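You operate a simulated robot arm through the tools that you are given. There is no shell and no other tool. Be economical: measure what you need, move in short steps, check, and stop when the job is done.

The job below is to be done with a simulated robot arm. You get a single attempt, and the scene is never put back.

TASK
Bring the regulator down to about 0.5 bar, then run the yellow line at about 1.5 l/min.
Fine: the bleed tap is open while the regulator comes down and shut before the yellow tap opens.

It is judged by the outcome, as a careful person would: the job done as asked, and still so three seconds after it is handed in. It fails if anything else is knocked over, pushed out of place, dropped, spilled or broken.

THE ROBOT
A 6-joint arm with a two-finger parallel gripper, fixed in place. Base frame: the origin is at the foot of the arm, x ahead of it, y to its left, z up; the work surface is at about z = 900. Readings come in mm, degrees, newtons and seconds.
With the tool pointing down near the work surface it reaches from about 360 to 820 mm from the base axis. Its first joint turns from -166.0 to 166.0 degrees. Payload 3.91 kg.
The tool frame sits at the grasp point between the pads (the TCP): z along the fingers, y along the line on which they close. The tips reach 30 mm beyond it. Largest opening 110 mm; finger width 20, thickness 10; the body of the gripper, 48 by 112 mm, starts 55 mm behind the TCP.
Orientation is that of the tool frame in the base frame, as [roll, pitch, yaw] about the fixed x, y, z axes, in that order (R = Rz(yaw) Ry(pitch) Rx(roll)). With the fingers straight down and closing along the base's y, the tool's x points along the base's -x, its y along +y and its z along -z.

THE INTERFACE
- The arm moves only by the tool send_rows. Its argument "moves" is one flat list of numbers, 7 for each row, row after row: the shift along the tool's x, y, z in mm, then the turn, a rotation vector about the tool's x, y, z in degrees, then the opening in per cent of the stroke, from 0 (shut) to 100 (fully open). In form: [tx, ty, tz, ax, ay, az, grip, tx, ty, tz, ax, ay, az, grip, ...]. A call has 1 to 8 rows; each row shifts and turns the commanded pose from where the row before left it, along the tool's axes as they then stand. A row lasts 0.2 s, in which the tool goes at most 50 mm and 8.6 degrees; a call with a longer step from one row to the next is refused whole, and so is a gripper value outside its range. A pose out of reach is approached as far as the arm can. The call stops where the force on the tool passes 40 N (or 10 N more than at its start, if that is more) or the arm is blocked; 0.2 s more then pass. Each finger travels about 45 mm/s and halts on what it meets, pressing with about 31 N; the grip force reading is that of the motor and also rises with nothing between the fingers. The clock runs only during rows and for 0.2 s after the last one: add rows that do not move to give the fingers time. The reply holds the time, the measured pose of the TCP, the force on the tool along the base axes, the opening and the grip force, in the units named above and with some noise, with the torque about the TCP (base axes, N m) and any sound that the robot's microphone picked up.
- Cameras (640 x 400 px; columns grow to the right, rows downward): "scene" is fixed at [218.5, 649.9, 1657]; the picture's right is [-0.92, -0.40, 0.00], its down [-0.30, 0.70, -0.65] and it looks along [0.26, -0.60, -0.76] (base axes); focal length 310 px, centre (320, 200). "wrist" rides on the gripper at [77, 7, -114] in the tool frame; the picture's right is [-0.09, 1.00, 0.00], its down [-0.80, -0.07, -0.59] and it looks along [-0.59, -0.05, 0.80] (tool axes); focal length 270 px, centre (320, 200). There is no depth. A picture from a camera that has moved, and an enlarged one, comes with that camera's place and axes in the base frame and with its lens.
- get_image(camera): a new picture of that camera. It takes no simulated time.
- slide_trunk(by): slides the trunk up (or, below 0, down) by that many mm; the arm rides with it, the base frame stays. It gives what a move gives, with no picture.
- close_up(camera, box): a new picture of the part [left, top, right, bottom] of that camera's present view, enlarged. It takes no simulated time.
- sign_off(): hands the job in; it is judged then, once.

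Go step by step. Nothing tells you positions but the pictures and the camera data: compare them with the known pose of the tool, close in by small moves and look again before you grip or let go. The budget is 120 turns and 64 pictures, counting those below and the enlarged ones. Unless the task says otherwise, let go and move clear before handing in, and close with one line.

The tools are called as name(argument=value, ...) on one line, values as JSON. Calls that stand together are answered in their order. send_rows: Moves the arm, as the interface text tells. Its arguments: {"type":"object","properties":{"moves":{"type":"array","items":{"type":"number"}}},"required":["moves"]} The other tools are called the same way: slide_trunk (by) slides the trunk up or down; get_image (camera) takes a picture; close_up (camera, box) takes an enlarged picture of a part of a camera's view; sign_off () hands the job in.

At the start:

```text
clock: 0.0
tcp_pos: [507.8, -167.3, 1220.3]
tool_rot: [179.9, 0.1, 179.9]
force: [0.8, -0.2, 0.1]
moment: [0.0, -0.03, 0.03]
opening: 109.8
grasp_force: 0.0
trunk travel left (down, up): [-575.0, 35.0]
```

scene: 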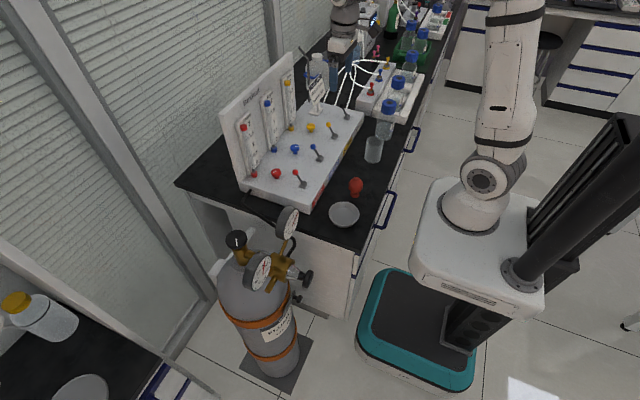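
wrist: 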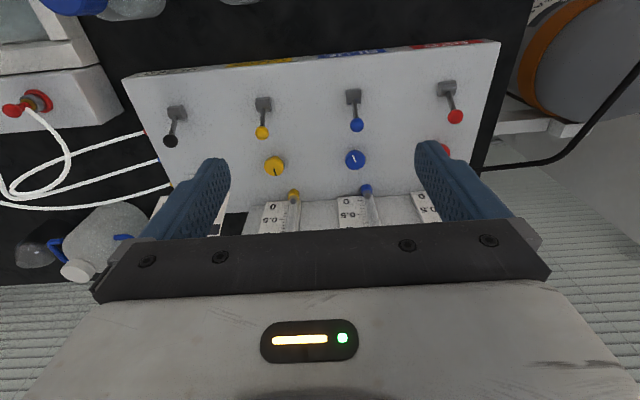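

I see a panel with three flowmeters (red, blue, yellow), knobs and levers, and a gas cylinder with a regulator and two gauges. I'll look closer before anything moves.

close_up(camera="scene", box=[210, 60, 370, 220])

close_up(camera="scene", box=[210, 190, 330, 310])

close_up(camera="wrist", box=[120, 30, 520, 240])

```text
2.50 times, centred on (290, 140) of scene
camera zoom: at [218.5, 649.9, 1657.0], right [-0.92, -0.4, 0.0], down [-0.3, 0.7, -0.65], along [0.26, -0.6, -0.76], focal length 775 px, centre (395, 350)
```

zoom: 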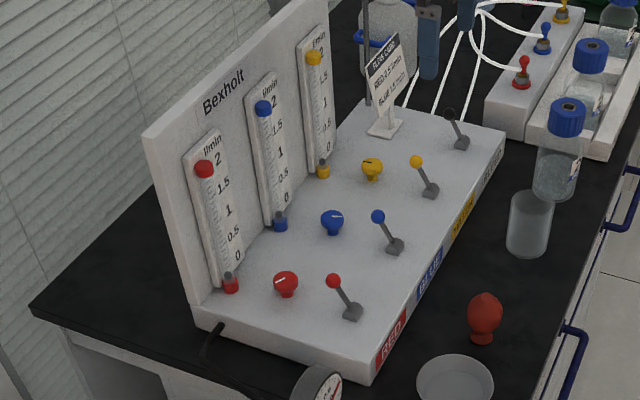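

```text
3.33 times, centred on (270, 250) of scene
camera zoom: at [218.5, 649.9, 1657.0], right [-0.92, -0.4, 0.0], down [-0.3, 0.7, -0.65], along [0.26, -0.6, -0.76], focal length 1034 px, centre (487, 33)
```

zoom: 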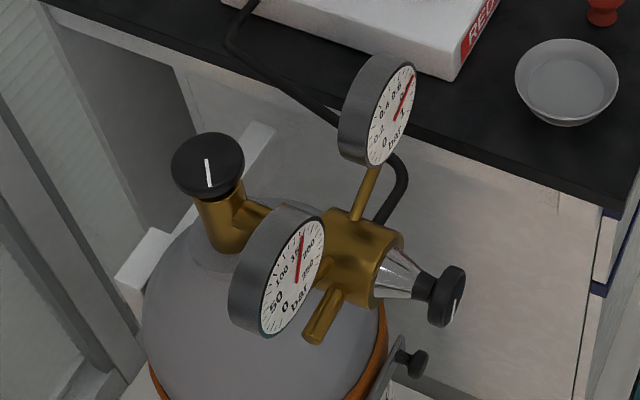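

```text
1.60 times, centred on (320, 135) of wrist
camera zoom: at [433.2, -159.9, 1334.4], right [0.09, 1.0, 0.0], down [0.8, -0.07, 0.59], along [0.59, -0.05, -0.8], focal length 432 px, centre (320, 304)
```

zoom: 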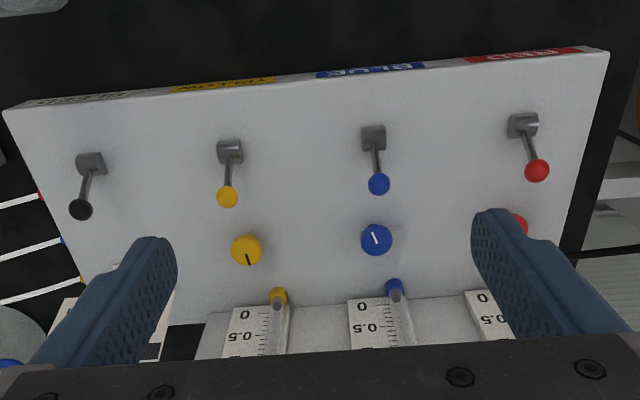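

All four taps lean the same way and the floats sit at zero, so I take them as shut. I'll zoom on the black tap's label, the card and the gauges.

close_up(camera="scene", box=[290, 65, 350, 125])

close_up(camera="scene", box=[245, 200, 325, 290])

close_up(camera="wrist", box=[120, 40, 300, 200])

```text
6.67 times, centred on (320, 95) of scene
camera zoom: at [218.5, 649.9, 1657.0], right [-0.92, -0.4, 0.0], down [-0.3, 0.7, -0.65], along [0.26, -0.6, -0.76], focal length 2068 px, centre (320, 900)
```

zoom: 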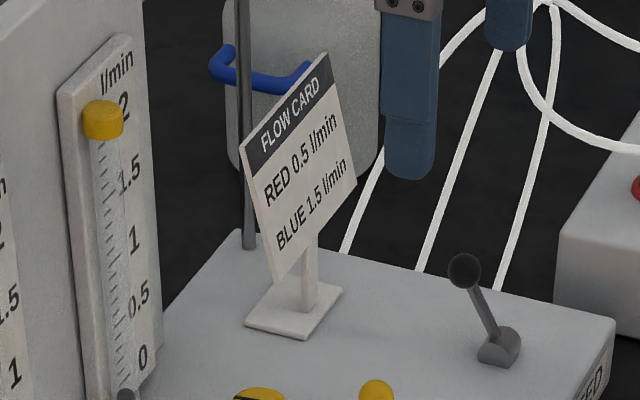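

```text
4.44 times, centred on (285, 245) of scene
camera zoom: at [218.5, 649.9, 1657.0], right [-0.92, -0.4, 0.0], down [-0.3, 0.7, -0.65], along [0.26, -0.6, -0.76], focal length 1379 px, centre (476, 0)
```

zoom: 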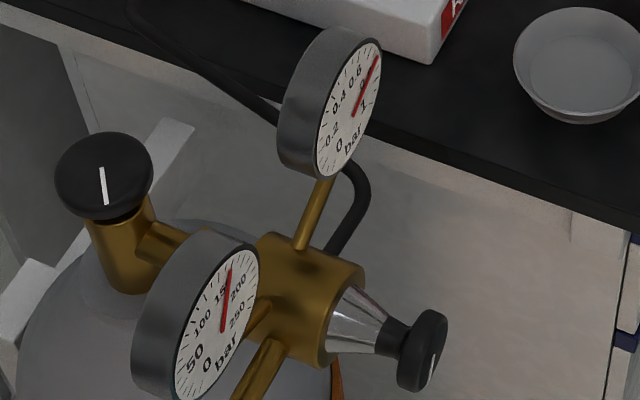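

```text
2.50 times, centred on (210, 120) of wrist
camera zoom: at [433.2, -159.9, 1334.4], right [0.09, 1.0, 0.0], down [0.8, -0.07, 0.59], along [0.59, -0.05, -0.8], focal length 676 px, centre (595, 400)
```

zoom: 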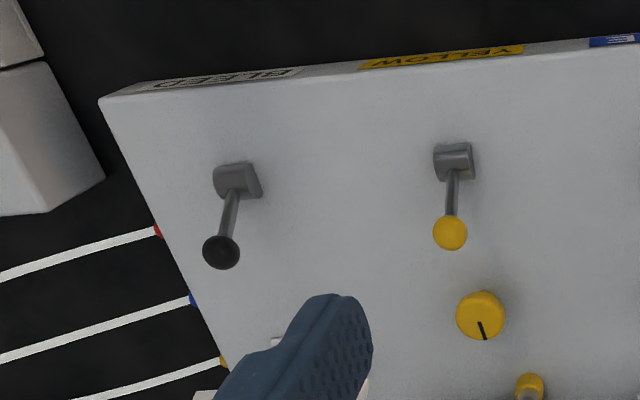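

The black tap is the bleed, ball near (580, −399, 956) with its pivot near (553, −397, 911), leaning away from the robot. I'll shut the fingers, go above and behind the ball, and check.

send_rows(moves=[-13, -29, 0, 0, 0, 0, 0, -13, -29, 0, 0, 0, 0, 0, -13, -29, 0, 0, 0, 0, 0, -13, -29, 0, 0, 0, 0, 0, -13, -29, 0, 0, 0, 0, 0, -13, -29, 0, 0, 0, 0, 0, -13, -29, 0, 0, 0, 0, 0, -13, -29, 0, 0, 0, 0, 0])

send_rows(moves=[0, 0, 40, 0, 0, 0, 0, 0, 0, 40, 0, 0, 0, 0, 0, 0, 40, 0, 0, 0, 0, 0, 0, 40, 0, 0, 0, 0, 0, 0, 40, 0, 0, 0, 0, 0, 0, 0, 0, 0, 0, 0])

get_image(camera="wrist")

close_up(camera="scene", box=[260, 30, 400, 170])

```text
clock: 1.8
tcp_pos: [614.4, -399.6, 1219.4]
tool_rot: [179.9, -0.1, -179.9]
force: [0.1, -0.1, 0.4]
moment: [-0.01, -0.01, 0.0]
opening: 0.0
grasp_force: 30.8
trunk travel left (down, up): [-575.0, 35.0]
```

```text
clock: 3.2
tcp_pos: [612.3, -398.2, 1018.1]
tool_rot: [-180.0, 0.0, -180.0]
force: [0.0, 0.6, 0.3]
moment: [-0.01, -0.01, 0.0]
opening: 0.3
grasp_force: 31.5
trunk travel left (down, up): [-575.0, 35.0]
```

```text
55 pictures are left
camera wrist: at [537.5, -391.3, 1133.3], right [0.09, 1.0, 0.0], down [0.8, -0.07, 0.59], along [0.59, -0.05, -0.8], focal length 270 px, centre (320, 200)
```

wrist: 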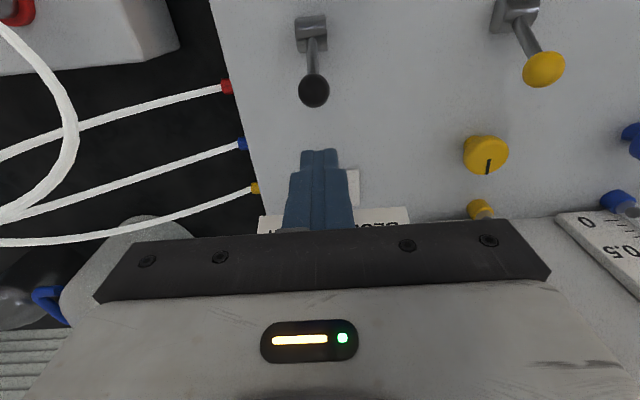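

```text
2.86 times, centred on (330, 100) of scene
camera zoom: at [218.5, 649.9, 1657.0], right [-0.92, -0.4, 0.0], down [-0.3, 0.7, -0.65], along [0.26, -0.6, -0.76], focal length 886 px, centre (291, 486)
```

zoom: 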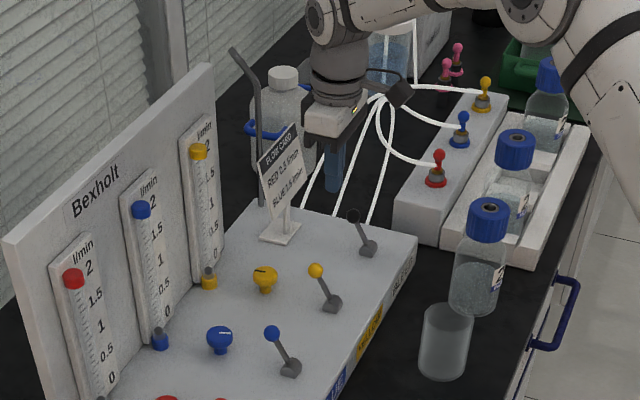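

The ball is confirmed at (582, −399, 956) and the fingers are just behind it. I'll go down 50 mm and push toward the robot.

send_rows(moves=[0, 0, 25, 0, 0, 0, 0, 0, 0, 25, 0, 0, 0, 0, 0, 0, 0, 0, 0, 0, 0])

send_rows(moves=[12, 0, 0, 0, 0, 0, 0, 12, 0, 0, 0, 0, 0, 0, 12, 0, 0, 0, 0, 0, 0, 12, 0, 0, 0, 0, 0, 0, 10, 0, 0, 0, 0, 0, 0, 8, 0, 0, 0, 0, 0, 0, 0, 0, 0, 0, 0, 0, 0])

get_image(camera="wrist")

close_up(camera="scene", box=[260, 30, 400, 170])

```text
clock: 4.0
tcp_pos: [611.7, -399.0, 968.8]
tool_rot: [180.0, -0.1, -179.9]
force: [0.5, -0.6, -1.1]
moment: [0.02, -0.05, 0.0]
opening: 0.0
grasp_force: 31.1
trunk travel left (down, up): [-575.0, 35.0]
```

```text
clock: 5.6
tcp_pos: [550.5, -399.6, 970.3]
tool_rot: [-179.8, 0.3, 180.0]
force: [25.4, -1.0, 9.3]
moment: [-0.01, -0.67, -0.01]
opening: 0.0
grasp_force: 30.9
trunk travel left (down, up): [-575.0, 35.0]
```

```text
53 pictures are left
camera wrist: at [475.0, -391.4, 1084.8], right [0.09, 1.0, 0.0], down [0.8, -0.07, 0.6], along [0.6, -0.05, -0.8], focal length 270 px, centre (320, 200)
```

wrist: 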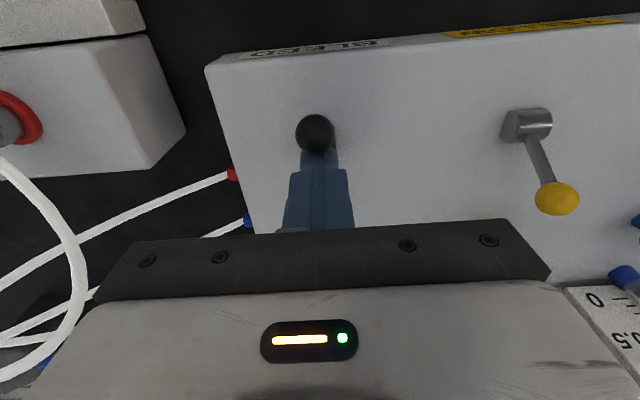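

```text
2.86 times, centred on (330, 100) of scene
camera zoom: at [218.5, 649.9, 1657.0], right [-0.92, -0.4, 0.0], down [-0.3, 0.7, -0.65], along [0.26, -0.6, -0.76], focal length 886 px, centre (291, 486)
```

zoom: 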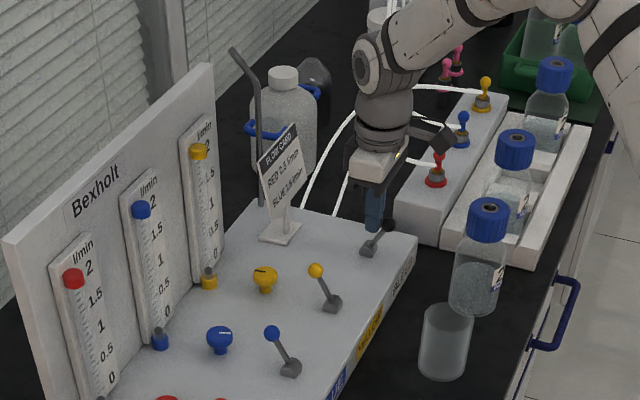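

The bleed lever is over at its other stop, with the panel still in place. I'll back off, rise, and go look at the regulator from above.

send_rows(moves=[-8, 0, 0, 0, 0, 0, 0, 0, 0, -40, 0, 0, 0, 0, 0, 0, -48, 0, 0, 0, 0, 0, 0, -48, 0, 0, 0, 0, 0, 0, -48, 0, 0, 0, 0, 0, 0, -48, 0, 0, 0, 50, 0, 0, 0, 0, 0, 0, 100])

send_rows(moves=[15, 45, 0, 0, 0, 0, 100, 15, 45, 0, 0, 0, 0, 100, 15, 45, 0, 0, 0, 0, 100, 15, 45, 0, 0, 0, 0, 100, 15, 45, 0, 0, 0, 0, 100, 15, 45, 0, 0, 0, 0, 100, 15, 45, 0, 0, 0, 0, 100, 15, 45, 0, 0, 0, 0, 100])

send_rows(moves=[5, 45, 0, 0, 0, 0, 100, 5, 45, 0, 0, 0, 0, 100, 5, 45, 0, 0, 0, 0, 100, 5, 45, 0, 0, 0, 0, 100, 0, 45, 0, 0, 0, 0, 100, 0, 45, 0, 0, 0, 0, 100, 0, 0, 0, 0, 0, 0, 100])

get_image(camera="wrist")

get_image(camera="scene")

```text
clock: 7.2
tcp_pos: [554.7, -399.6, 1200.3]
tool_rot: [-179.9, 0.0, 179.9]
force: [-0.1, 0.5, -0.7]
moment: [0.0, 0.02, 0.01]
opening: 49.5
grasp_force: 0.0
trunk travel left (down, up): [-575.0, 35.0]
```

```text
clock: 9.0
tcp_pos: [434.2, -38.3, 1202.5]
tool_rot: [180.0, 0.1, -180.0]
force: [0.4, 0.0, -0.2]
moment: [0.0, -0.02, 0.01]
opening: 110.0
grasp_force: 0.0
trunk travel left (down, up): [-575.0, 35.0]
```

```text
clock: 10.6
tcp_pos: [413.4, 229.6, 1201.6]
tool_rot: [-179.9, 0.0, 180.0]
force: [0.1, -0.9, -0.6]
moment: [0.0, -0.01, -0.01]
opening: 109.9
grasp_force: 0.1
trunk travel left (down, up): [-575.0, 35.0]
```

```text
51 pictures are left
camera wrist: at [338.5, 237.8, 1317.2], right [0.09, 1.0, 0.0], down [0.8, -0.07, 0.59], along [0.59, -0.05, -0.8], focal length 270 px, centre (320, 200)
```

wrist: 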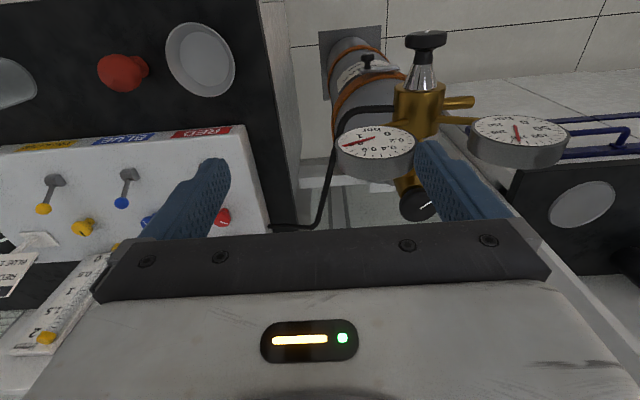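

```text
50 pictures are left
```

scene: 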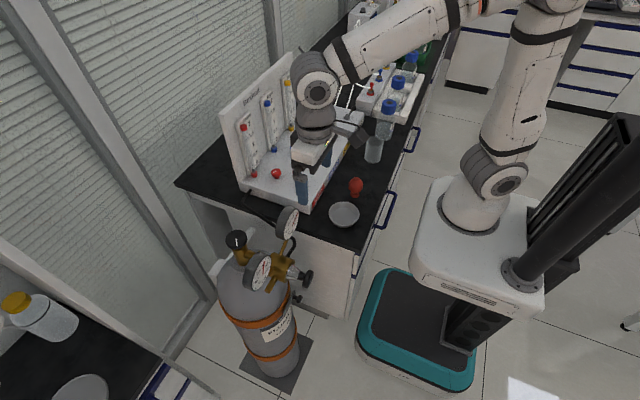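

The regulator knob is near (382, 352, 980) with its axis along x, facing the robot. I'll zoom on it and the gauges.

close_up(camera="wrist", box=[380, 15, 480, 85])

close_up(camera="wrist", box=[325, 80, 455, 190])

close_up(camera="scene", box=[260, 200, 320, 300])

```text
5.71 times, centred on (430, 50) of wrist
camera zoom: at [338.5, 237.8, 1317.2], right [0.09, 1.0, 0.0], down [0.8, -0.07, 0.59], along [0.59, -0.05, -0.8], focal length 1544 px, centre (-309, 1057)
```

zoom: 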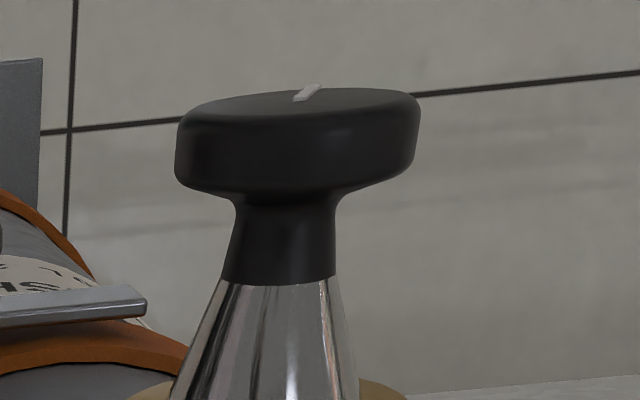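

```text
3.64 times, centred on (390, 135) of wrist
camera zoom: at [338.5, 237.8, 1317.2], right [0.09, 1.0, 0.0], down [0.8, -0.07, 0.59], along [0.59, -0.05, -0.8], focal length 983 px, centre (66, 436)
```

zoom: 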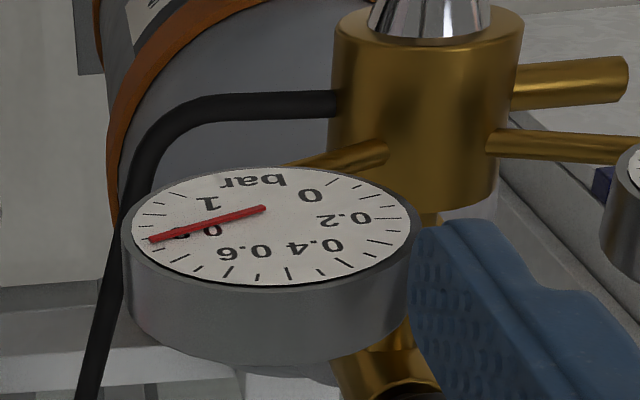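

```text
4.00 times, centred on (290, 250) of scene
camera zoom: at [218.5, 649.9, 1657.0], right [-0.92, -0.4, 0.0], down [-0.3, 0.7, -0.65], along [0.26, -0.6, -0.76], focal length 1241 px, centre (440, 0)
```

zoom: 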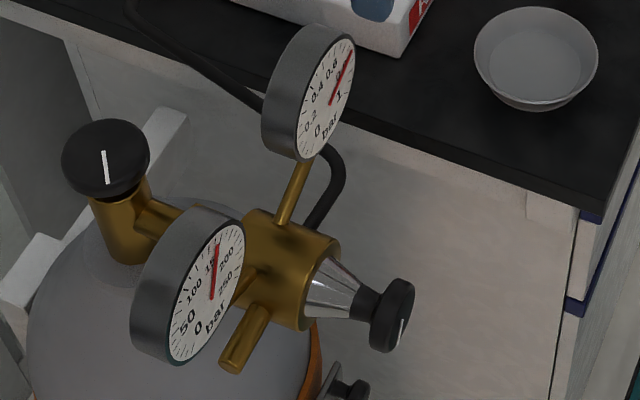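

The outlet gauge reads about 0.85 bar and the knob is a round disc about 46 mm across. I'll go above and in front of it and turn the tool to point along +x, checking that the arm can hold that pose.

send_rows(moves=[20, 40, 0, 0, 0, 0, 100, 20, 40, 0, 0, 0, 0, 100, 20, 41, 0, 0, 0, 0, 100, 0, 0, 0, 0, -8, 0, 100, 0, 0, 0, 0, -8, 0, 100, 0, 0, 0, 0, -8, 0, 100, 0, 0, 0, 0, -8, 0, 100])

send_rows(moves=[0, 0, 0, 0, -8, 0, 100, 0, 0, 0, 0, -8, 0, 100, 0, 0, 0, 0, -8, 0, 100, 0, 0, 0, 0, -8, 0, 100, 0, 0, 0, 0, -8, 0, 100, 0, 0, 0, 0, -8, 0, 100, 0, 0, 0, 0, -8, 0, 100, 0, 0, 0, 0, -2, 0, 100])

get_image(camera="scene")

```text
clock: 12.2
tcp_pos: [353.7, 351.6, 1202.4]
tool_rot: [179.8, 32.1, -180.0]
force: [0.4, 0.2, 0.2]
moment: [0.01, 0.0, -0.04]
opening: 109.8
grasp_force: 0.1
trunk travel left (down, up): [-575.0, 35.0]
```

```text
clock: 14.0
tcp_pos: [353.1, 351.3, 1200.5]
tool_rot: [20.7, 89.9, 20.9]
force: [0.6, -0.3, 1.0]
moment: [0.01, -0.02, 0.03]
opening: 109.8
grasp_force: 0.0
trunk travel left (down, up): [-575.0, 35.0]
```

```text
46 pictures are left
```

scene: 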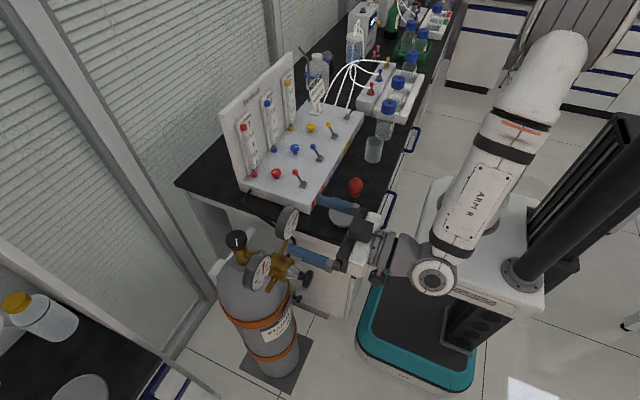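

The pose holds. I'll back off 33 mm and lower the arm with the trunk so its geometry stays the same.

send_rows(moves=[0, 0, -17, 0, 0, 0, 80, 0, 0, -16, 0, 0, 0, 80, 0, 0, 0, 0, 0, 0, 80])

slide_trunk(by=-200)

get_image(camera="wrist")

get_image(camera="scene")

```text
clock: 14.8
tcp_pos: [319.8, 351.4, 1201.5]
tool_rot: [58.4, 90.0, 58.3]
force: [-0.8, -0.1, -0.1]
moment: [0.02, 0.02, 0.03]
opening: 88.0
grasp_force: 0.1
trunk travel left (down, up): [-575.0, 35.0]
```

```text
clock: 17.0
tcp_pos: [320.4, 350.7, 1000.9]
tool_rot: [42.2, 89.9, 42.1]
force: [0.5, -1.4, -0.2]
moment: [-0.05, -0.01, -0.01]
opening: 87.9
grasp_force: 0.0
trunk travel left (down, up): [-375.0, 235.0]
```

```text
45 pictures are left
camera wrist: at [208.3, 358.9, 925.0], right [0.0, 1.0, 0.09], down [-0.59, -0.07, 0.8], along [0.8, -0.05, 0.59], focal length 270 px, centre (320, 200)
```

wrist: 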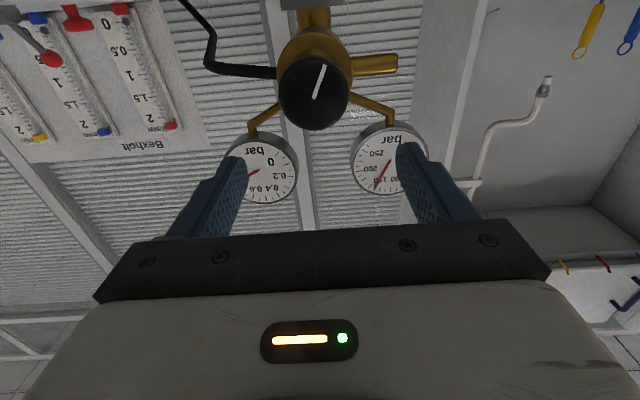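

```text
44 pictures are left
```

scene: 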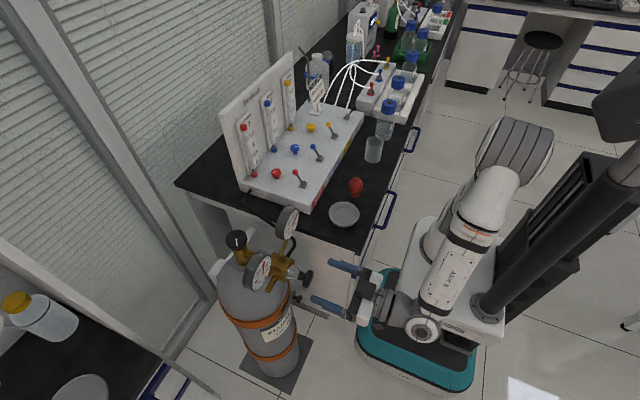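

The knob face centre works out at about (373, 352, 968). I'll drop 32 mm and come forward with the fingers open, then look before closing.

send_rows(moves=[16, 1, 0, 0, 0, 0, 80, 16, 0, 0, 0, 0, 0, 80, 0, 0, 15, 0, 0, 0, 80, 0, 0, 0, 0, 0, 0, 80])

get_image(camera="wrist")

close_up(camera="scene", box=[240, 200, 380, 330])

```text
clock: 18.0
tcp_pos: [336.1, 352.7, 968.1]
tool_rot: [-141.0, 90.0, -141.0]
force: [0.3, -0.1, 0.6]
moment: [0.01, 0.02, -0.04]
opening: 88.1
grasp_force: 0.0
trunk travel left (down, up): [-375.0, 235.0]
```

```text
43 pictures are left
camera wrist: at [223.6, 360.1, 892.5], right [0.0, 1.0, 0.09], down [-0.59, -0.07, 0.8], along [0.8, -0.05, 0.59], focal length 270 px, centre (320, 200)
```

wrist: 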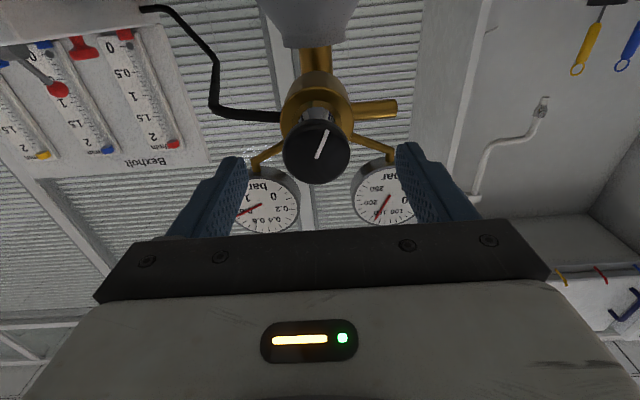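

```text
3.08 times, centred on (310, 265) of scene
camera zoom: at [218.5, 649.9, 1657.0], right [-0.92, -0.4, 0.0], down [-0.3, 0.7, -0.65], along [0.26, -0.6, -0.76], focal length 954 px, centre (351, 0)
```

zoom: 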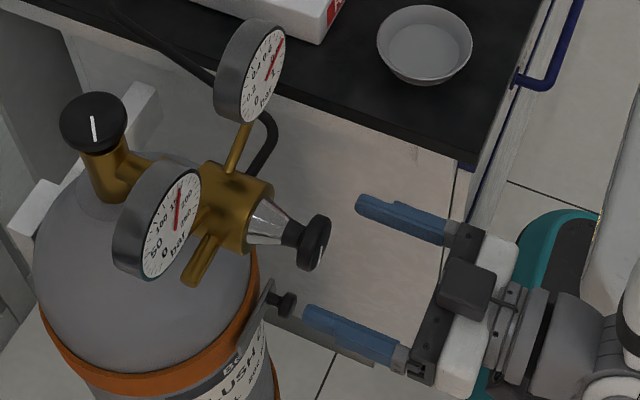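

The second look agrees: knob face at (376, 352, 968). I'll move in 38 mm and close on the rim.

send_rows(moves=[0, -0.5, 13, 0, 0, 0, 80, 0, 0, 13, 0, 0, 0, 80, 0, 0, 12, 0, 0, 0, 80, 0, 0, 0, 0, 0, 0, 60, 0, 0, 0, 0, 0, 0, 40, 0, 0, 0, 0, 0, 0, 20, 0, 0, 0, 0, 0, 0, 20, 0, 0, 0, 0, 0, 0, 20])

close_up(camera="wrist", box=[220, 100, 420, 260])

```text
clock: 19.8
tcp_pos: [374.9, 351.1, 968.2]
tool_rot: [163.6, 89.9, 163.5]
force: [-1.0, -15.8, -4.0]
moment: [0.05, -0.15, -0.78]
opening: 43.2
grasp_force: 44.6
trunk travel left (down, up): [-375.0, 235.0]
```

```text
2.50 times, centred on (320, 180) of wrist
camera zoom: at [261.8, 357.8, 892.6], right [0.0, 1.0, 0.09], down [-0.59, -0.07, 0.8], along [0.8, -0.05, 0.59], focal length 676 px, centre (320, 250)
```

zoom: 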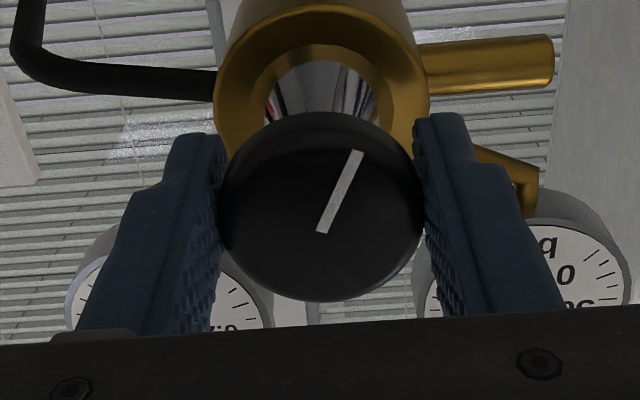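

The knob is gripped at 43 mm. I'll ease off the side load and turn 30° anticlockwise as seen from the front, then read the gauge.

send_rows(moves=[0, -0.8, 0, 0, 0, 0, 20, 0, 0, 0, 0, 0, -5, 20, 0, 0, 0, 0, 0, -5, 20, 0, 0, 0, 0, 0, -5, 20, 0, 0, 0, 0, 0, -5, 20, 0, 0, 0, 0, 0, -5, 20, 0, 0, 0, 0, 0, -5, 20, 0, 0, 0, 0, 0, 0, 20])

close_up(camera="wrist", box=[220, 100, 420, 260])

close_up(camera="scene", box=[265, 195, 315, 245])

```text
clock: 21.6
tcp_pos: [373.8, 348.5, 970.0]
tool_rot: [-90.2, 60.0, -90.3]
force: [-3.2, -27.9, -12.5]
moment: [0.03, 0.24, -0.12]
opening: 43.3
grasp_force: 45.2
trunk travel left (down, up): [-375.0, 235.0]
```

```text
2.50 times, centred on (320, 180) of wrist
camera zoom: at [261.6, 317.0, 900.1], right [0.0, 0.91, -0.42], down [-0.59, 0.34, 0.73], along [0.81, 0.25, 0.54], focal length 676 px, centre (320, 250)
```

zoom: 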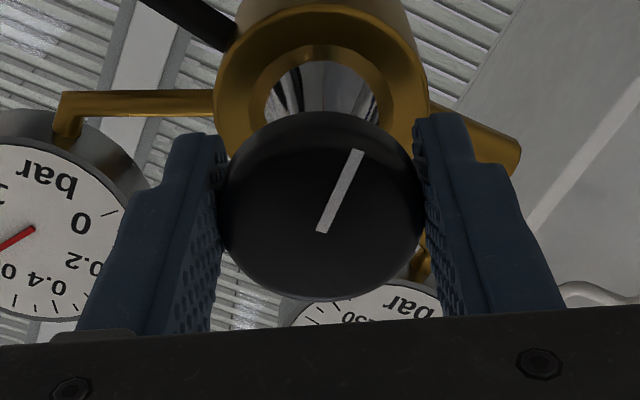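

```text
8.00 times, centred on (290, 220) of scene
camera zoom: at [218.5, 649.9, 1657.0], right [-0.92, -0.4, 0.0], down [-0.3, 0.7, -0.65], along [0.26, -0.6, -0.76], focal length 2481 px, centre (560, 40)
```

zoom: 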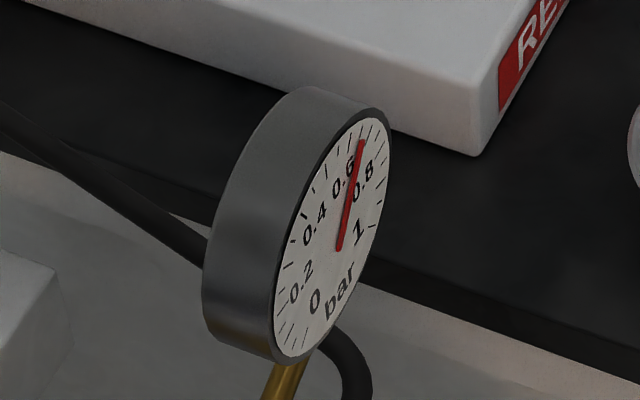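

The pressure is falling, now about 0.68 bar after 30°. I'll correct the off-centre load and turn 20° more.

send_rows(moves=[1, -0.6, 0, 0, 0, 0, 20, 0.9, -0.6, 0, 0, 0, 0, 20, 0, 0, 0, 0, 0, -5, 20, 0, 0, 0, 0, 0, -5, 20, 0, 0, 0, 0, 0, -5, 20, 0, 0, 0, 0, 0, -5, 20, 0, 0, 0, 0, 0, 0, 20])

close_up(camera="scene", box=[265, 195, 315, 245])

get_image(camera="wrist")

```text
clock: 23.2
tcp_pos: [374.4, 348.5, 970.1]
tool_rot: [-89.8, 40.1, -89.9]
force: [9.9, -12.0, 15.4]
moment: [0.05, -0.44, 0.24]
opening: 43.0
grasp_force: 45.4
trunk travel left (down, up): [-375.0, 235.0]
```

```text
8.00 times, centred on (290, 220) of scene
camera zoom: at [218.5, 649.9, 1657.0], right [-0.92, -0.4, 0.0], down [-0.3, 0.7, -0.65], along [0.26, -0.6, -0.76], focal length 2481 px, centre (560, 40)
```

zoom: 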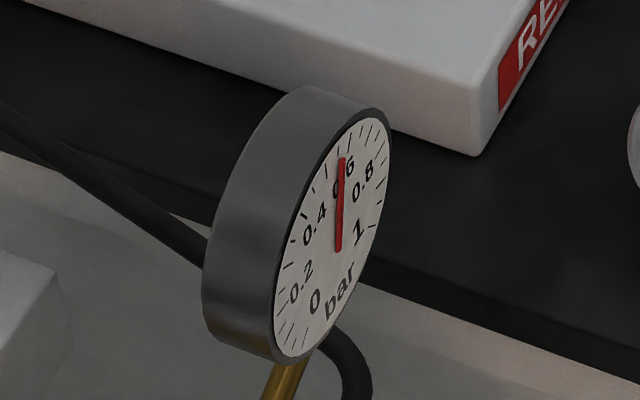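

```text
37 pictures are left
camera wrist: at [261.9, 294.1, 915.5], right [0.0, 0.71, -0.7], down [-0.6, 0.57, 0.57], along [0.8, 0.42, 0.42], focal length 270 px, centre (320, 200)
```

wrist: 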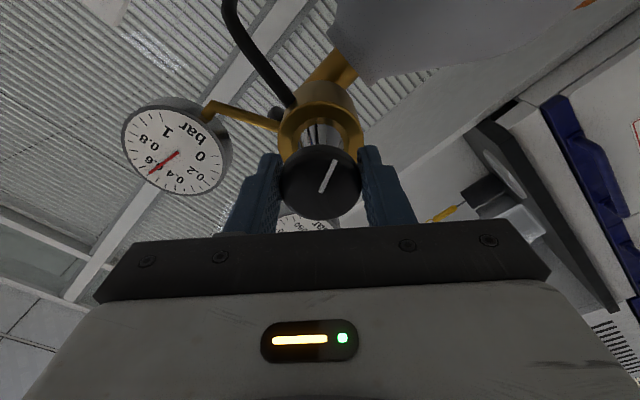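

close_up(camera="wrist", box=[115, 90, 235, 200])

```text
3.64 times, centred on (175, 145) of wrist
camera zoom: at [261.9, 294.1, 915.5], right [0.0, 0.71, -0.7], down [-0.6, 0.57, 0.57], along [0.8, 0.42, 0.42], focal length 983 px, centre (847, 400)
```

zoom: 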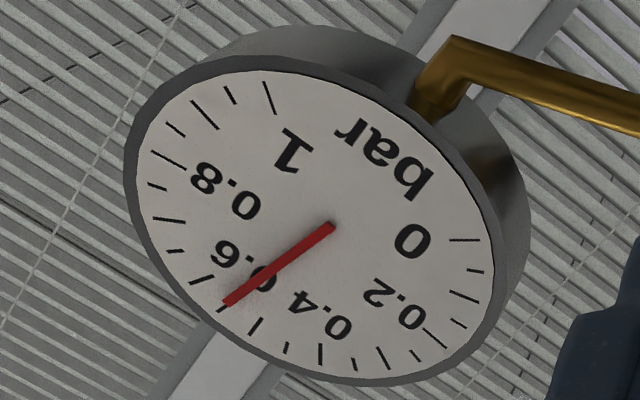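

The gauge shows about 0.555 bar, at roughly 0.006 bar per degree. I'll turn another 9°.

send_rows(moves=[0, 0, 0, 0, 0, -4.5, 20, 0, 0, 0, 0, 0, -4.5, 20, 0, 0, 0, 0, 0, 0, 20, 0, 0, 0, 0, 0, 0, 20])

close_up(camera="wrist", box=[105, 90, 235, 210])

```text
clock: 24.2
tcp_pos: [372.6, 348.2, 970.8]
tool_rot: [-89.8, 31.2, -90.0]
force: [19.2, -8.1, 32.8]
moment: [0.12, 0.03, 0.28]
opening: 43.1
grasp_force: 44.6
trunk travel left (down, up): [-375.0, 235.0]
```

```text
3.33 times, centred on (170, 150) of wrist
camera zoom: at [261.9, 286.1, 924.9], right [0.0, 0.59, -0.81], down [-0.6, 0.65, 0.47], along [0.8, 0.48, 0.35], focal length 901 px, centre (820, 367)
```

zoom: 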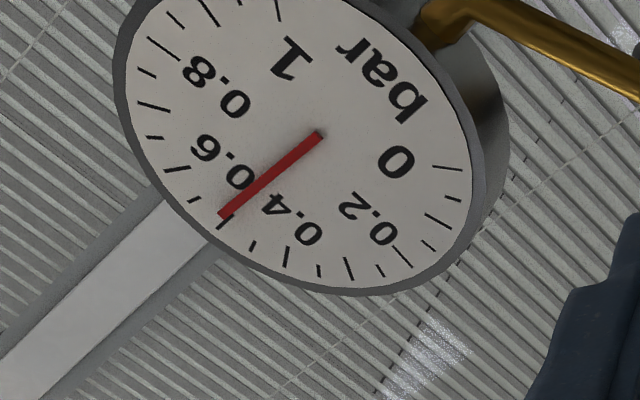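

The gauge reads about 0.505 bar. I'll take off the residual load, release, back away and read it again.

send_rows(moves=[-1, -1.7, 0.8, 0, 0, 0, 20, 0, 0, 0, 0, 0, 0, 20, 0, 0, 0, 0, 0, 0, 60, 0, 0, 0, 0, 0, 0, 80, 0, 0, 0, 0, 0, 0, 80, 0, 0, -30, 0, 0, 0, 80, 0, 0, -30, 0, 0, 0, 80, 0, 0, 0, 0, 0, 0, 80])

close_up(camera="wrist", box=[105, 70, 355, 250])

close_up(camera="scene", box=[265, 195, 315, 245])

```text
clock: 26.0
tcp_pos: [313.6, 349.7, 973.0]
tool_rot: [-90.1, 31.0, -89.9]
force: [-0.4, 0.3, -0.7]
moment: [0.06, 0.0, 0.02]
opening: 87.9
grasp_force: 0.0
trunk travel left (down, up): [-375.0, 235.0]
```

```text
2.22 times, centred on (230, 160) of wrist
camera zoom: at [201.8, 287.1, 926.1], right [0.0, 0.59, -0.81], down [-0.59, 0.65, 0.47], along [0.8, 0.48, 0.35], focal length 601 px, centre (520, 289)
```

zoom: 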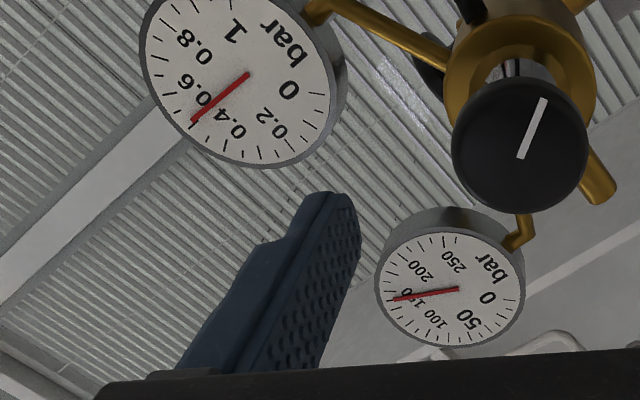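

```text
8.00 times, centred on (290, 220) of scene
camera zoom: at [218.5, 649.9, 1657.0], right [-0.92, -0.4, 0.0], down [-0.3, 0.7, -0.65], along [0.26, -0.6, -0.76], focal length 2481 px, centre (560, 40)
```

zoom: 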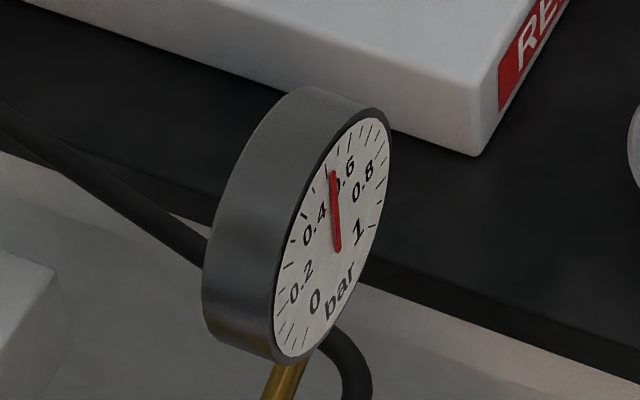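

The regulator holds at about 0.5 bar. I'll retrace: unroll, raise the trunk, and bring the tool back to pointing down.

send_rows(moves=[0, 0, 0, 0, 0, 8.4, 80, 0, 0, 0, 0, 0, 8.4, 80, 0, 0, 0, 0, 0, 8.4, 80, 0, 0, 0, 0, 0, 8.4, 80, 0, 0, 0, 0, 0, 8.4, 80, 0, 0, 0, 0, 0, 8.5, 80, 0, 0, 0, 0, 0, 8.5, 40, 0, 0, 0, 0, 0, 0, 0])

slide_trunk(by=200)

send_rows(moves=[0, 0, 0, 0, 8, 0, 0, 0, 0, 0, 0, 8, 0, 0, 0, 0, 0, 0, 8, 0, 0, 0, 0, 0, 0, 8, 0, 0, 0, 0, 0, 0, 8, 0, 0, 0, 0, 0, 0, 8, 0, 0, 0, 0, 0, 0, 8, 0, 0, 0, 0, 0, 0, 8, 0, 0])

send_rows(moves=[0, 0, 0, 0, 8, 0, 0, 0, 0, 0, 0, 8, 0, 0, 0, 0, 0, 0, 8, 0, 0, 0, 0, 0, 0, 2, 0, 0, 0, 0, 0, 0, 0, 0, 0])

```text
clock: 27.8
tcp_pos: [314.0, 348.4, 970.3]
tool_rot: [91.1, 89.9, 91.1]
force: [-0.7, -0.3, 0.0]
moment: [-0.03, -0.02, -0.03]
opening: 36.2
grasp_force: 0.0
trunk travel left (down, up): [-375.0, 235.0]
```

```text
clock: 29.9
tcp_pos: [314.4, 348.5, 1170.2]
tool_rot: [-111.6, 90.0, -111.8]
force: [0.2, 0.4, 0.1]
moment: [-0.02, -0.01, -0.05]
opening: 0.0
grasp_force: 31.0
trunk travel left (down, up): [-575.0, 35.0]
```

```text
clock: 31.7
tcp_pos: [314.4, 350.1, 1170.6]
tool_rot: [179.8, 26.0, 179.9]
force: [0.1, 0.2, -0.5]
moment: [0.0, -0.02, -0.03]
opening: 0.0
grasp_force: 31.2
trunk travel left (down, up): [-575.0, 35.0]
```

```text
clock: 32.9
tcp_pos: [315.7, 348.8, 1170.8]
tool_rot: [180.0, 0.0, 180.0]
force: [0.4, 0.5, 0.2]
moment: [-0.02, 0.01, 0.02]
opening: 0.0
grasp_force: 30.9
trunk travel left (down, up): [-575.0, 35.0]
```

The tool is down again. I'll travel back to the bleed tap, staying on the robot side of its ball.

send_rows(moves=[-17, -44, -5, 0, 0, 0, 0, -17, -44, -5, 0, 0, 0, 0, -17, -44, -5, 0, 0, 0, 0, -17, -44, -5, 0, 0, 0, 0, -17, -44, -5, 0, 0, 0, 0, -17, -44, -5, 0, 0, 0, 0, -17, -44, 0, 0, 0, 0, 0, -17, -44, 0, 0, 0, 0, 0])

send_rows(moves=[-5, -44, 0, 0, 0, 0, 0, -5, -44, 0, 0, 0, 0, 0, -5, -44, 0, 0, 0, 0, 0, -5, -44, 0, 0, 0, 0, 0, -5, -44, 0, 0, 0, 0, 0, -5, -44, 0, 0, 0, 0, 0, -4, -44, 0, 0, 0, 0, 0, -4, -44, 0, 0, 0, 0, 0])

send_rows(moves=[0, -44, 0, 0, 0, 0, 0, 0, 0, 45, 0, 0, 0, 0, 0, 0, 45, 0, 0, 0, 0, 0, 0, 45, 0, 0, 0, 0, 0, 0, 45, 0, 0, 0, 0, 0, 0, 0, 0, 0, 0, 0])

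get_image(camera="wrist")

```text
clock: 34.7
tcp_pos: [451.7, -3.8, 1199.2]
tool_rot: [-180.0, -0.1, 180.0]
force: [1.1, 0.3, -0.5]
moment: [0.03, -0.02, 0.0]
opening: 0.2
grasp_force: 31.0
trunk travel left (down, up): [-575.0, 35.0]
```

```text
clock: 36.5
tcp_pos: [488.8, -358.0, 1200.3]
tool_rot: [180.0, 0.0, -180.0]
force: [0.3, 0.6, 0.0]
moment: [-0.02, 0.03, 0.0]
opening: 0.0
grasp_force: 31.1
trunk travel left (down, up): [-575.0, 35.0]
```

```text
clock: 37.9
tcp_pos: [490.7, -399.4, 1019.1]
tool_rot: [180.0, 0.1, -180.0]
force: [0.3, -0.1, -0.7]
moment: [-0.01, 0.01, -0.03]
opening: 0.0
grasp_force: 31.7
trunk travel left (down, up): [-575.0, 35.0]
```

```text
32 pictures are left
camera wrist: at [414.6, -392.2, 1133.7], right [0.09, 1.0, 0.0], down [0.8, -0.07, 0.59], along [0.59, -0.05, -0.8], focal length 270 px, centre (320, 200)
```

wrist: 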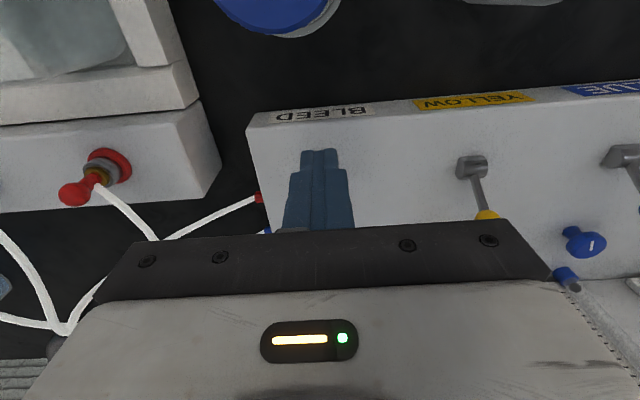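

The fingers are on the robot side of the bleed ball, and the bottle caps below have room. I'll go down 45 mm and push the lever away to shut it.

send_rows(moves=[0, 0, 23, 0, 0, 0, 0, 0, 0, 22, 0, 0, 0, 0, 0, 0, 0, 0, 0, 0, 0])

send_rows(moves=[-12, 0, 0, 0, 0, 0, 0, -12, 0, 0, 0, 0, 0, 0, -12, 0, 0, 0, 0, 0, 0, -12, 0, 0, 0, 0, 0, 0, -10, 0, 0, 0, 0, 0, 0, -7, 0, 0, 0, 0, 0, 0, -5, 0, 0, 0, 0, 0, 0, 0, 0, 0, 0, 0, 0, 0])

get_image(camera="wrist")

close_up(camera="scene", box=[260, 30, 400, 170])

```text
clock: 38.7
tcp_pos: [489.4, -400.3, 974.5]
tool_rot: [-180.0, 0.0, -180.0]
force: [0.0, -0.2, 0.5]
moment: [-0.01, -0.02, 0.02]
opening: 0.0
grasp_force: 30.9
trunk travel left (down, up): [-575.0, 35.0]
```

```text
clock: 40.5
tcp_pos: [558.0, -400.0, 975.3]
tool_rot: [-180.0, 0.0, -180.0]
force: [-0.7, -0.4, 1.0]
moment: [-0.05, 0.01, 0.01]
opening: 0.0
grasp_force: 31.1
trunk travel left (down, up): [-575.0, 35.0]
```

```text
31 pictures are left
camera wrist: at [484.0, -391.9, 1090.3], right [0.09, 1.0, 0.0], down [0.8, -0.07, 0.59], along [0.59, -0.05, -0.8], focal length 270 px, centre (320, 200)
```

wrist: 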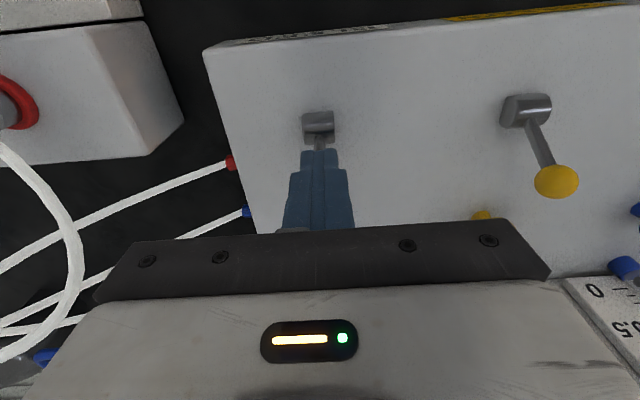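

```text
2.86 times, centred on (330, 100) of scene
camera zoom: at [218.5, 649.9, 1657.0], right [-0.92, -0.4, 0.0], down [-0.3, 0.7, -0.65], along [0.26, -0.6, -0.76], focal length 886 px, centre (291, 486)
```

zoom: 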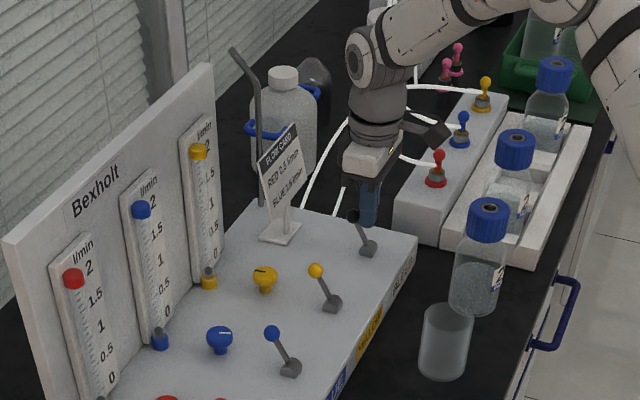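

The lever went over with no load left, possibly snapping past its middle. I'll nudge a few millimetres to make sure it's against its stop.

send_rows(moves=[-3, 0, 0, 0, 0, 0, 0, -3, 0, 0, 0, 0, 0, 0, 0, 0, 0, 0, 0, 0, 0])

```text
clock: 41.3
tcp_pos: [561.0, -399.3, 975.8]
tool_rot: [-180.0, -0.1, -179.9]
force: [-18.2, -1.5, -1.7]
moment: [-0.11, 0.47, -0.01]
opening: 0.1
grasp_force: 31.5
trunk travel left (down, up): [-575.0, 35.0]
```

The bleed is shut against its stop. I'll rise, check the gauge, and move over to behind the yellow tap's ball near (582, −259, 956).

send_rows(moves=[10, 0, 0, 0, 0, 0, 0, 0, 0, -45, 0, 0, 0, 0, 0, 0, -45, 0, 0, 0, 0, 0, 35, 0, 0, 0, 0, 0, 0, 35, 0, 0, 0, 0, 0, -20, 35, 0, 0, 0, 0, 0, -41, 35, 0, 0, 0, 0, 0, 0, 0, 0, 0, 0, 0, 0])

get_image(camera="wrist")

close_up(camera="scene", box=[220, 60, 370, 245])

```text
refused: row 7 steps farther than a row can; nothing moved
```

```text
29 pictures are left
camera wrist: at [486.8, -392.2, 1090.6], right [0.09, 1.0, 0.0], down [0.8, -0.07, 0.59], along [0.59, -0.05, -0.81], focal length 270 px, centre (320, 200)
```

wrist: 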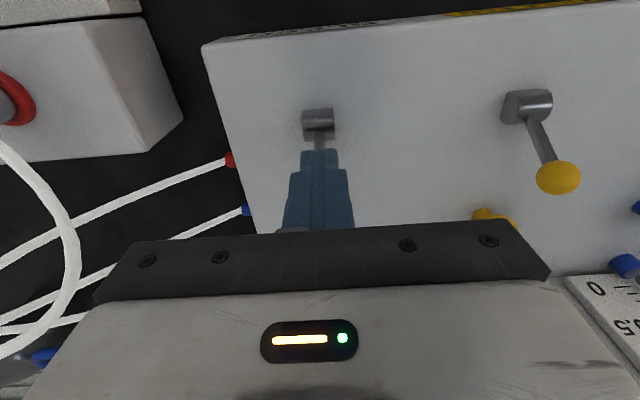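

```text
2.16 times, centred on (295, 152) of scene
camera zoom: at [218.5, 649.9, 1657.0], right [-0.92, -0.4, 0.0], down [-0.3, 0.7, -0.65], along [0.26, -0.6, -0.76], focal length 671 px, centre (374, 303)
```

zoom: 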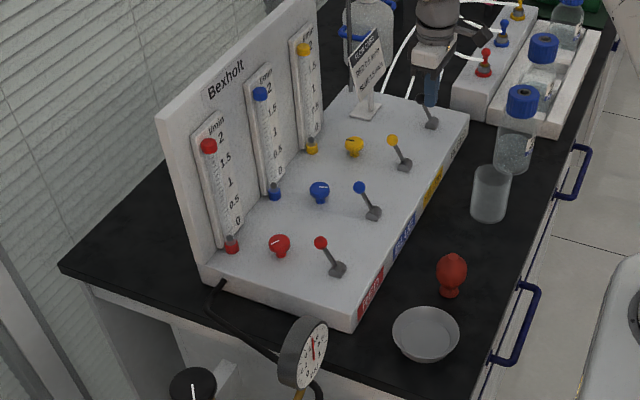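

One row was too long and the call was refused, so I'll resend it with shorter steps.

send_rows(moves=[10, 0, 0, 0, 0, 0, 0, 0, 0, -45, 0, 0, 0, 0, 0, 0, -45, 0, 0, 0, 0, 0, 35, 0, 0, 0, 0, 0, -10, 35, 0, 0, 0, 0, 0, -25, 35, 0, 0, 0, 0, 0, -26, 35, 0, 0, 0, 0, 0, 0, 0, 0, 0, 0, 0, 0])

get_image(camera="wrist")

close_up(camera="scene", box=[265, 195, 315, 245])

```text
clock: 43.1
tcp_pos: [615.8, -260.0, 1065.3]
tool_rot: [-180.0, 0.0, 179.8]
force: [-0.8, 0.2, 0.9]
moment: [-0.01, 0.01, -0.01]
opening: 0.0
grasp_force: 30.9
trunk travel left (down, up): [-575.0, 35.0]
```

```text
27 pictures are left
camera wrist: at [540.5, -252.1, 1180.6], right [0.09, 1.0, 0.0], down [0.8, -0.07, 0.59], along [0.59, -0.05, -0.8], focal length 270 px, centre (320, 200)
```

wrist: 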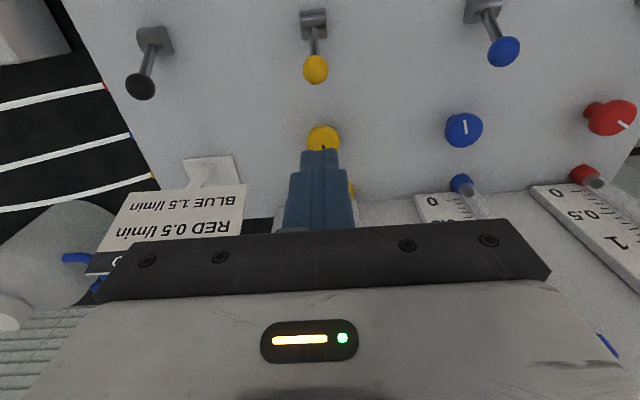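

```text
8.00 times, centred on (290, 220) of scene
camera zoom: at [218.5, 649.9, 1657.0], right [-0.92, -0.4, 0.0], down [-0.3, 0.7, -0.65], along [0.26, -0.6, -0.76], focal length 2481 px, centre (560, 40)
```

zoom: 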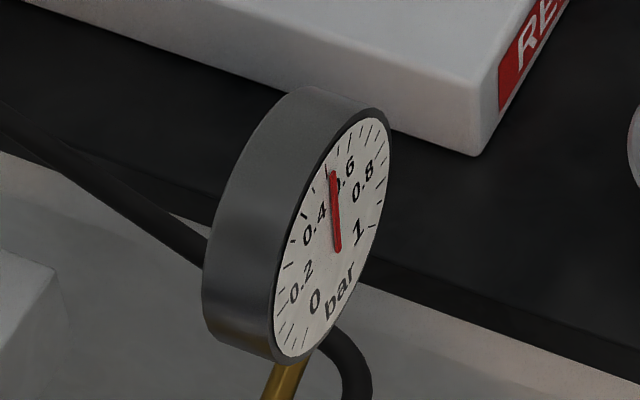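

The gauge still reads 0.5 bar with the bleed shut. The yellow ball is at (582, −258.5) and its knob at (648, −259); I'll descend between them and pull the lever toward the robot.

send_rows(moves=[5, 1, 0, 0, 0, 0, 0, 0, 0, 35, 0, 0, 0, 0, 0, 0, 35, 0, 0, 0, 0, 0, 0, 25, 0, 0, 0, 0, 0, 0, 0, 0, 0, 0, 0])

send_rows(moves=[12, 0, 0, 0, 0, 0, 0, 12, 0, 0, 0, 0, 0, 0, 12, 0, 0, 0, 0, 0, 0, 12, 0, 0, 0, 0, 0, 0, 8, 0, 0, 0, 0, 0, 0, 4, 0, 0, 0, 0, 0, 0, 0, 0, 0, 0, 0, 0, 0])

close_up(camera="scene", box=[220, 60, 370, 245])

```text
clock: 44.3
tcp_pos: [610.9, -258.8, 970.0]
tool_rot: [180.0, 0.0, -180.0]
force: [0.1, -0.1, 0.4]
moment: [-0.01, -0.01, -0.02]
opening: 0.0
grasp_force: 31.5
trunk travel left (down, up): [-575.0, 35.0]
```

```text
clock: 45.9
tcp_pos: [551.4, -257.7, 970.3]
tool_rot: [-180.0, 0.0, -179.9]
force: [0.1, -0.2, 0.0]
moment: [-0.01, 0.01, 0.02]
opening: 0.1
grasp_force: 31.0
trunk travel left (down, up): [-575.0, 35.0]
```

```text
2.16 times, centred on (295, 152) of scene
camera zoom: at [218.5, 649.9, 1657.0], right [-0.92, -0.4, 0.0], down [-0.3, 0.7, -0.65], along [0.26, -0.6, -0.76], focal length 671 px, centre (374, 303)
```

zoom: 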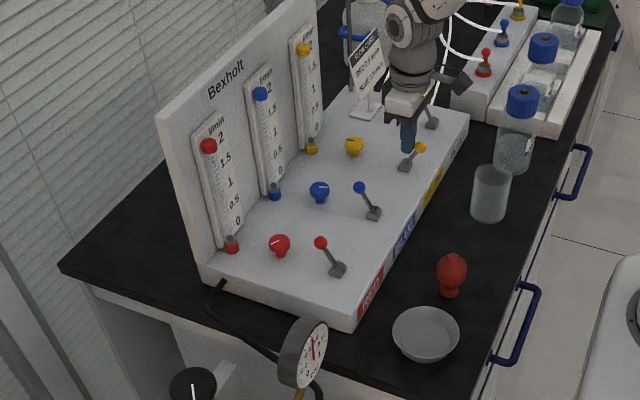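

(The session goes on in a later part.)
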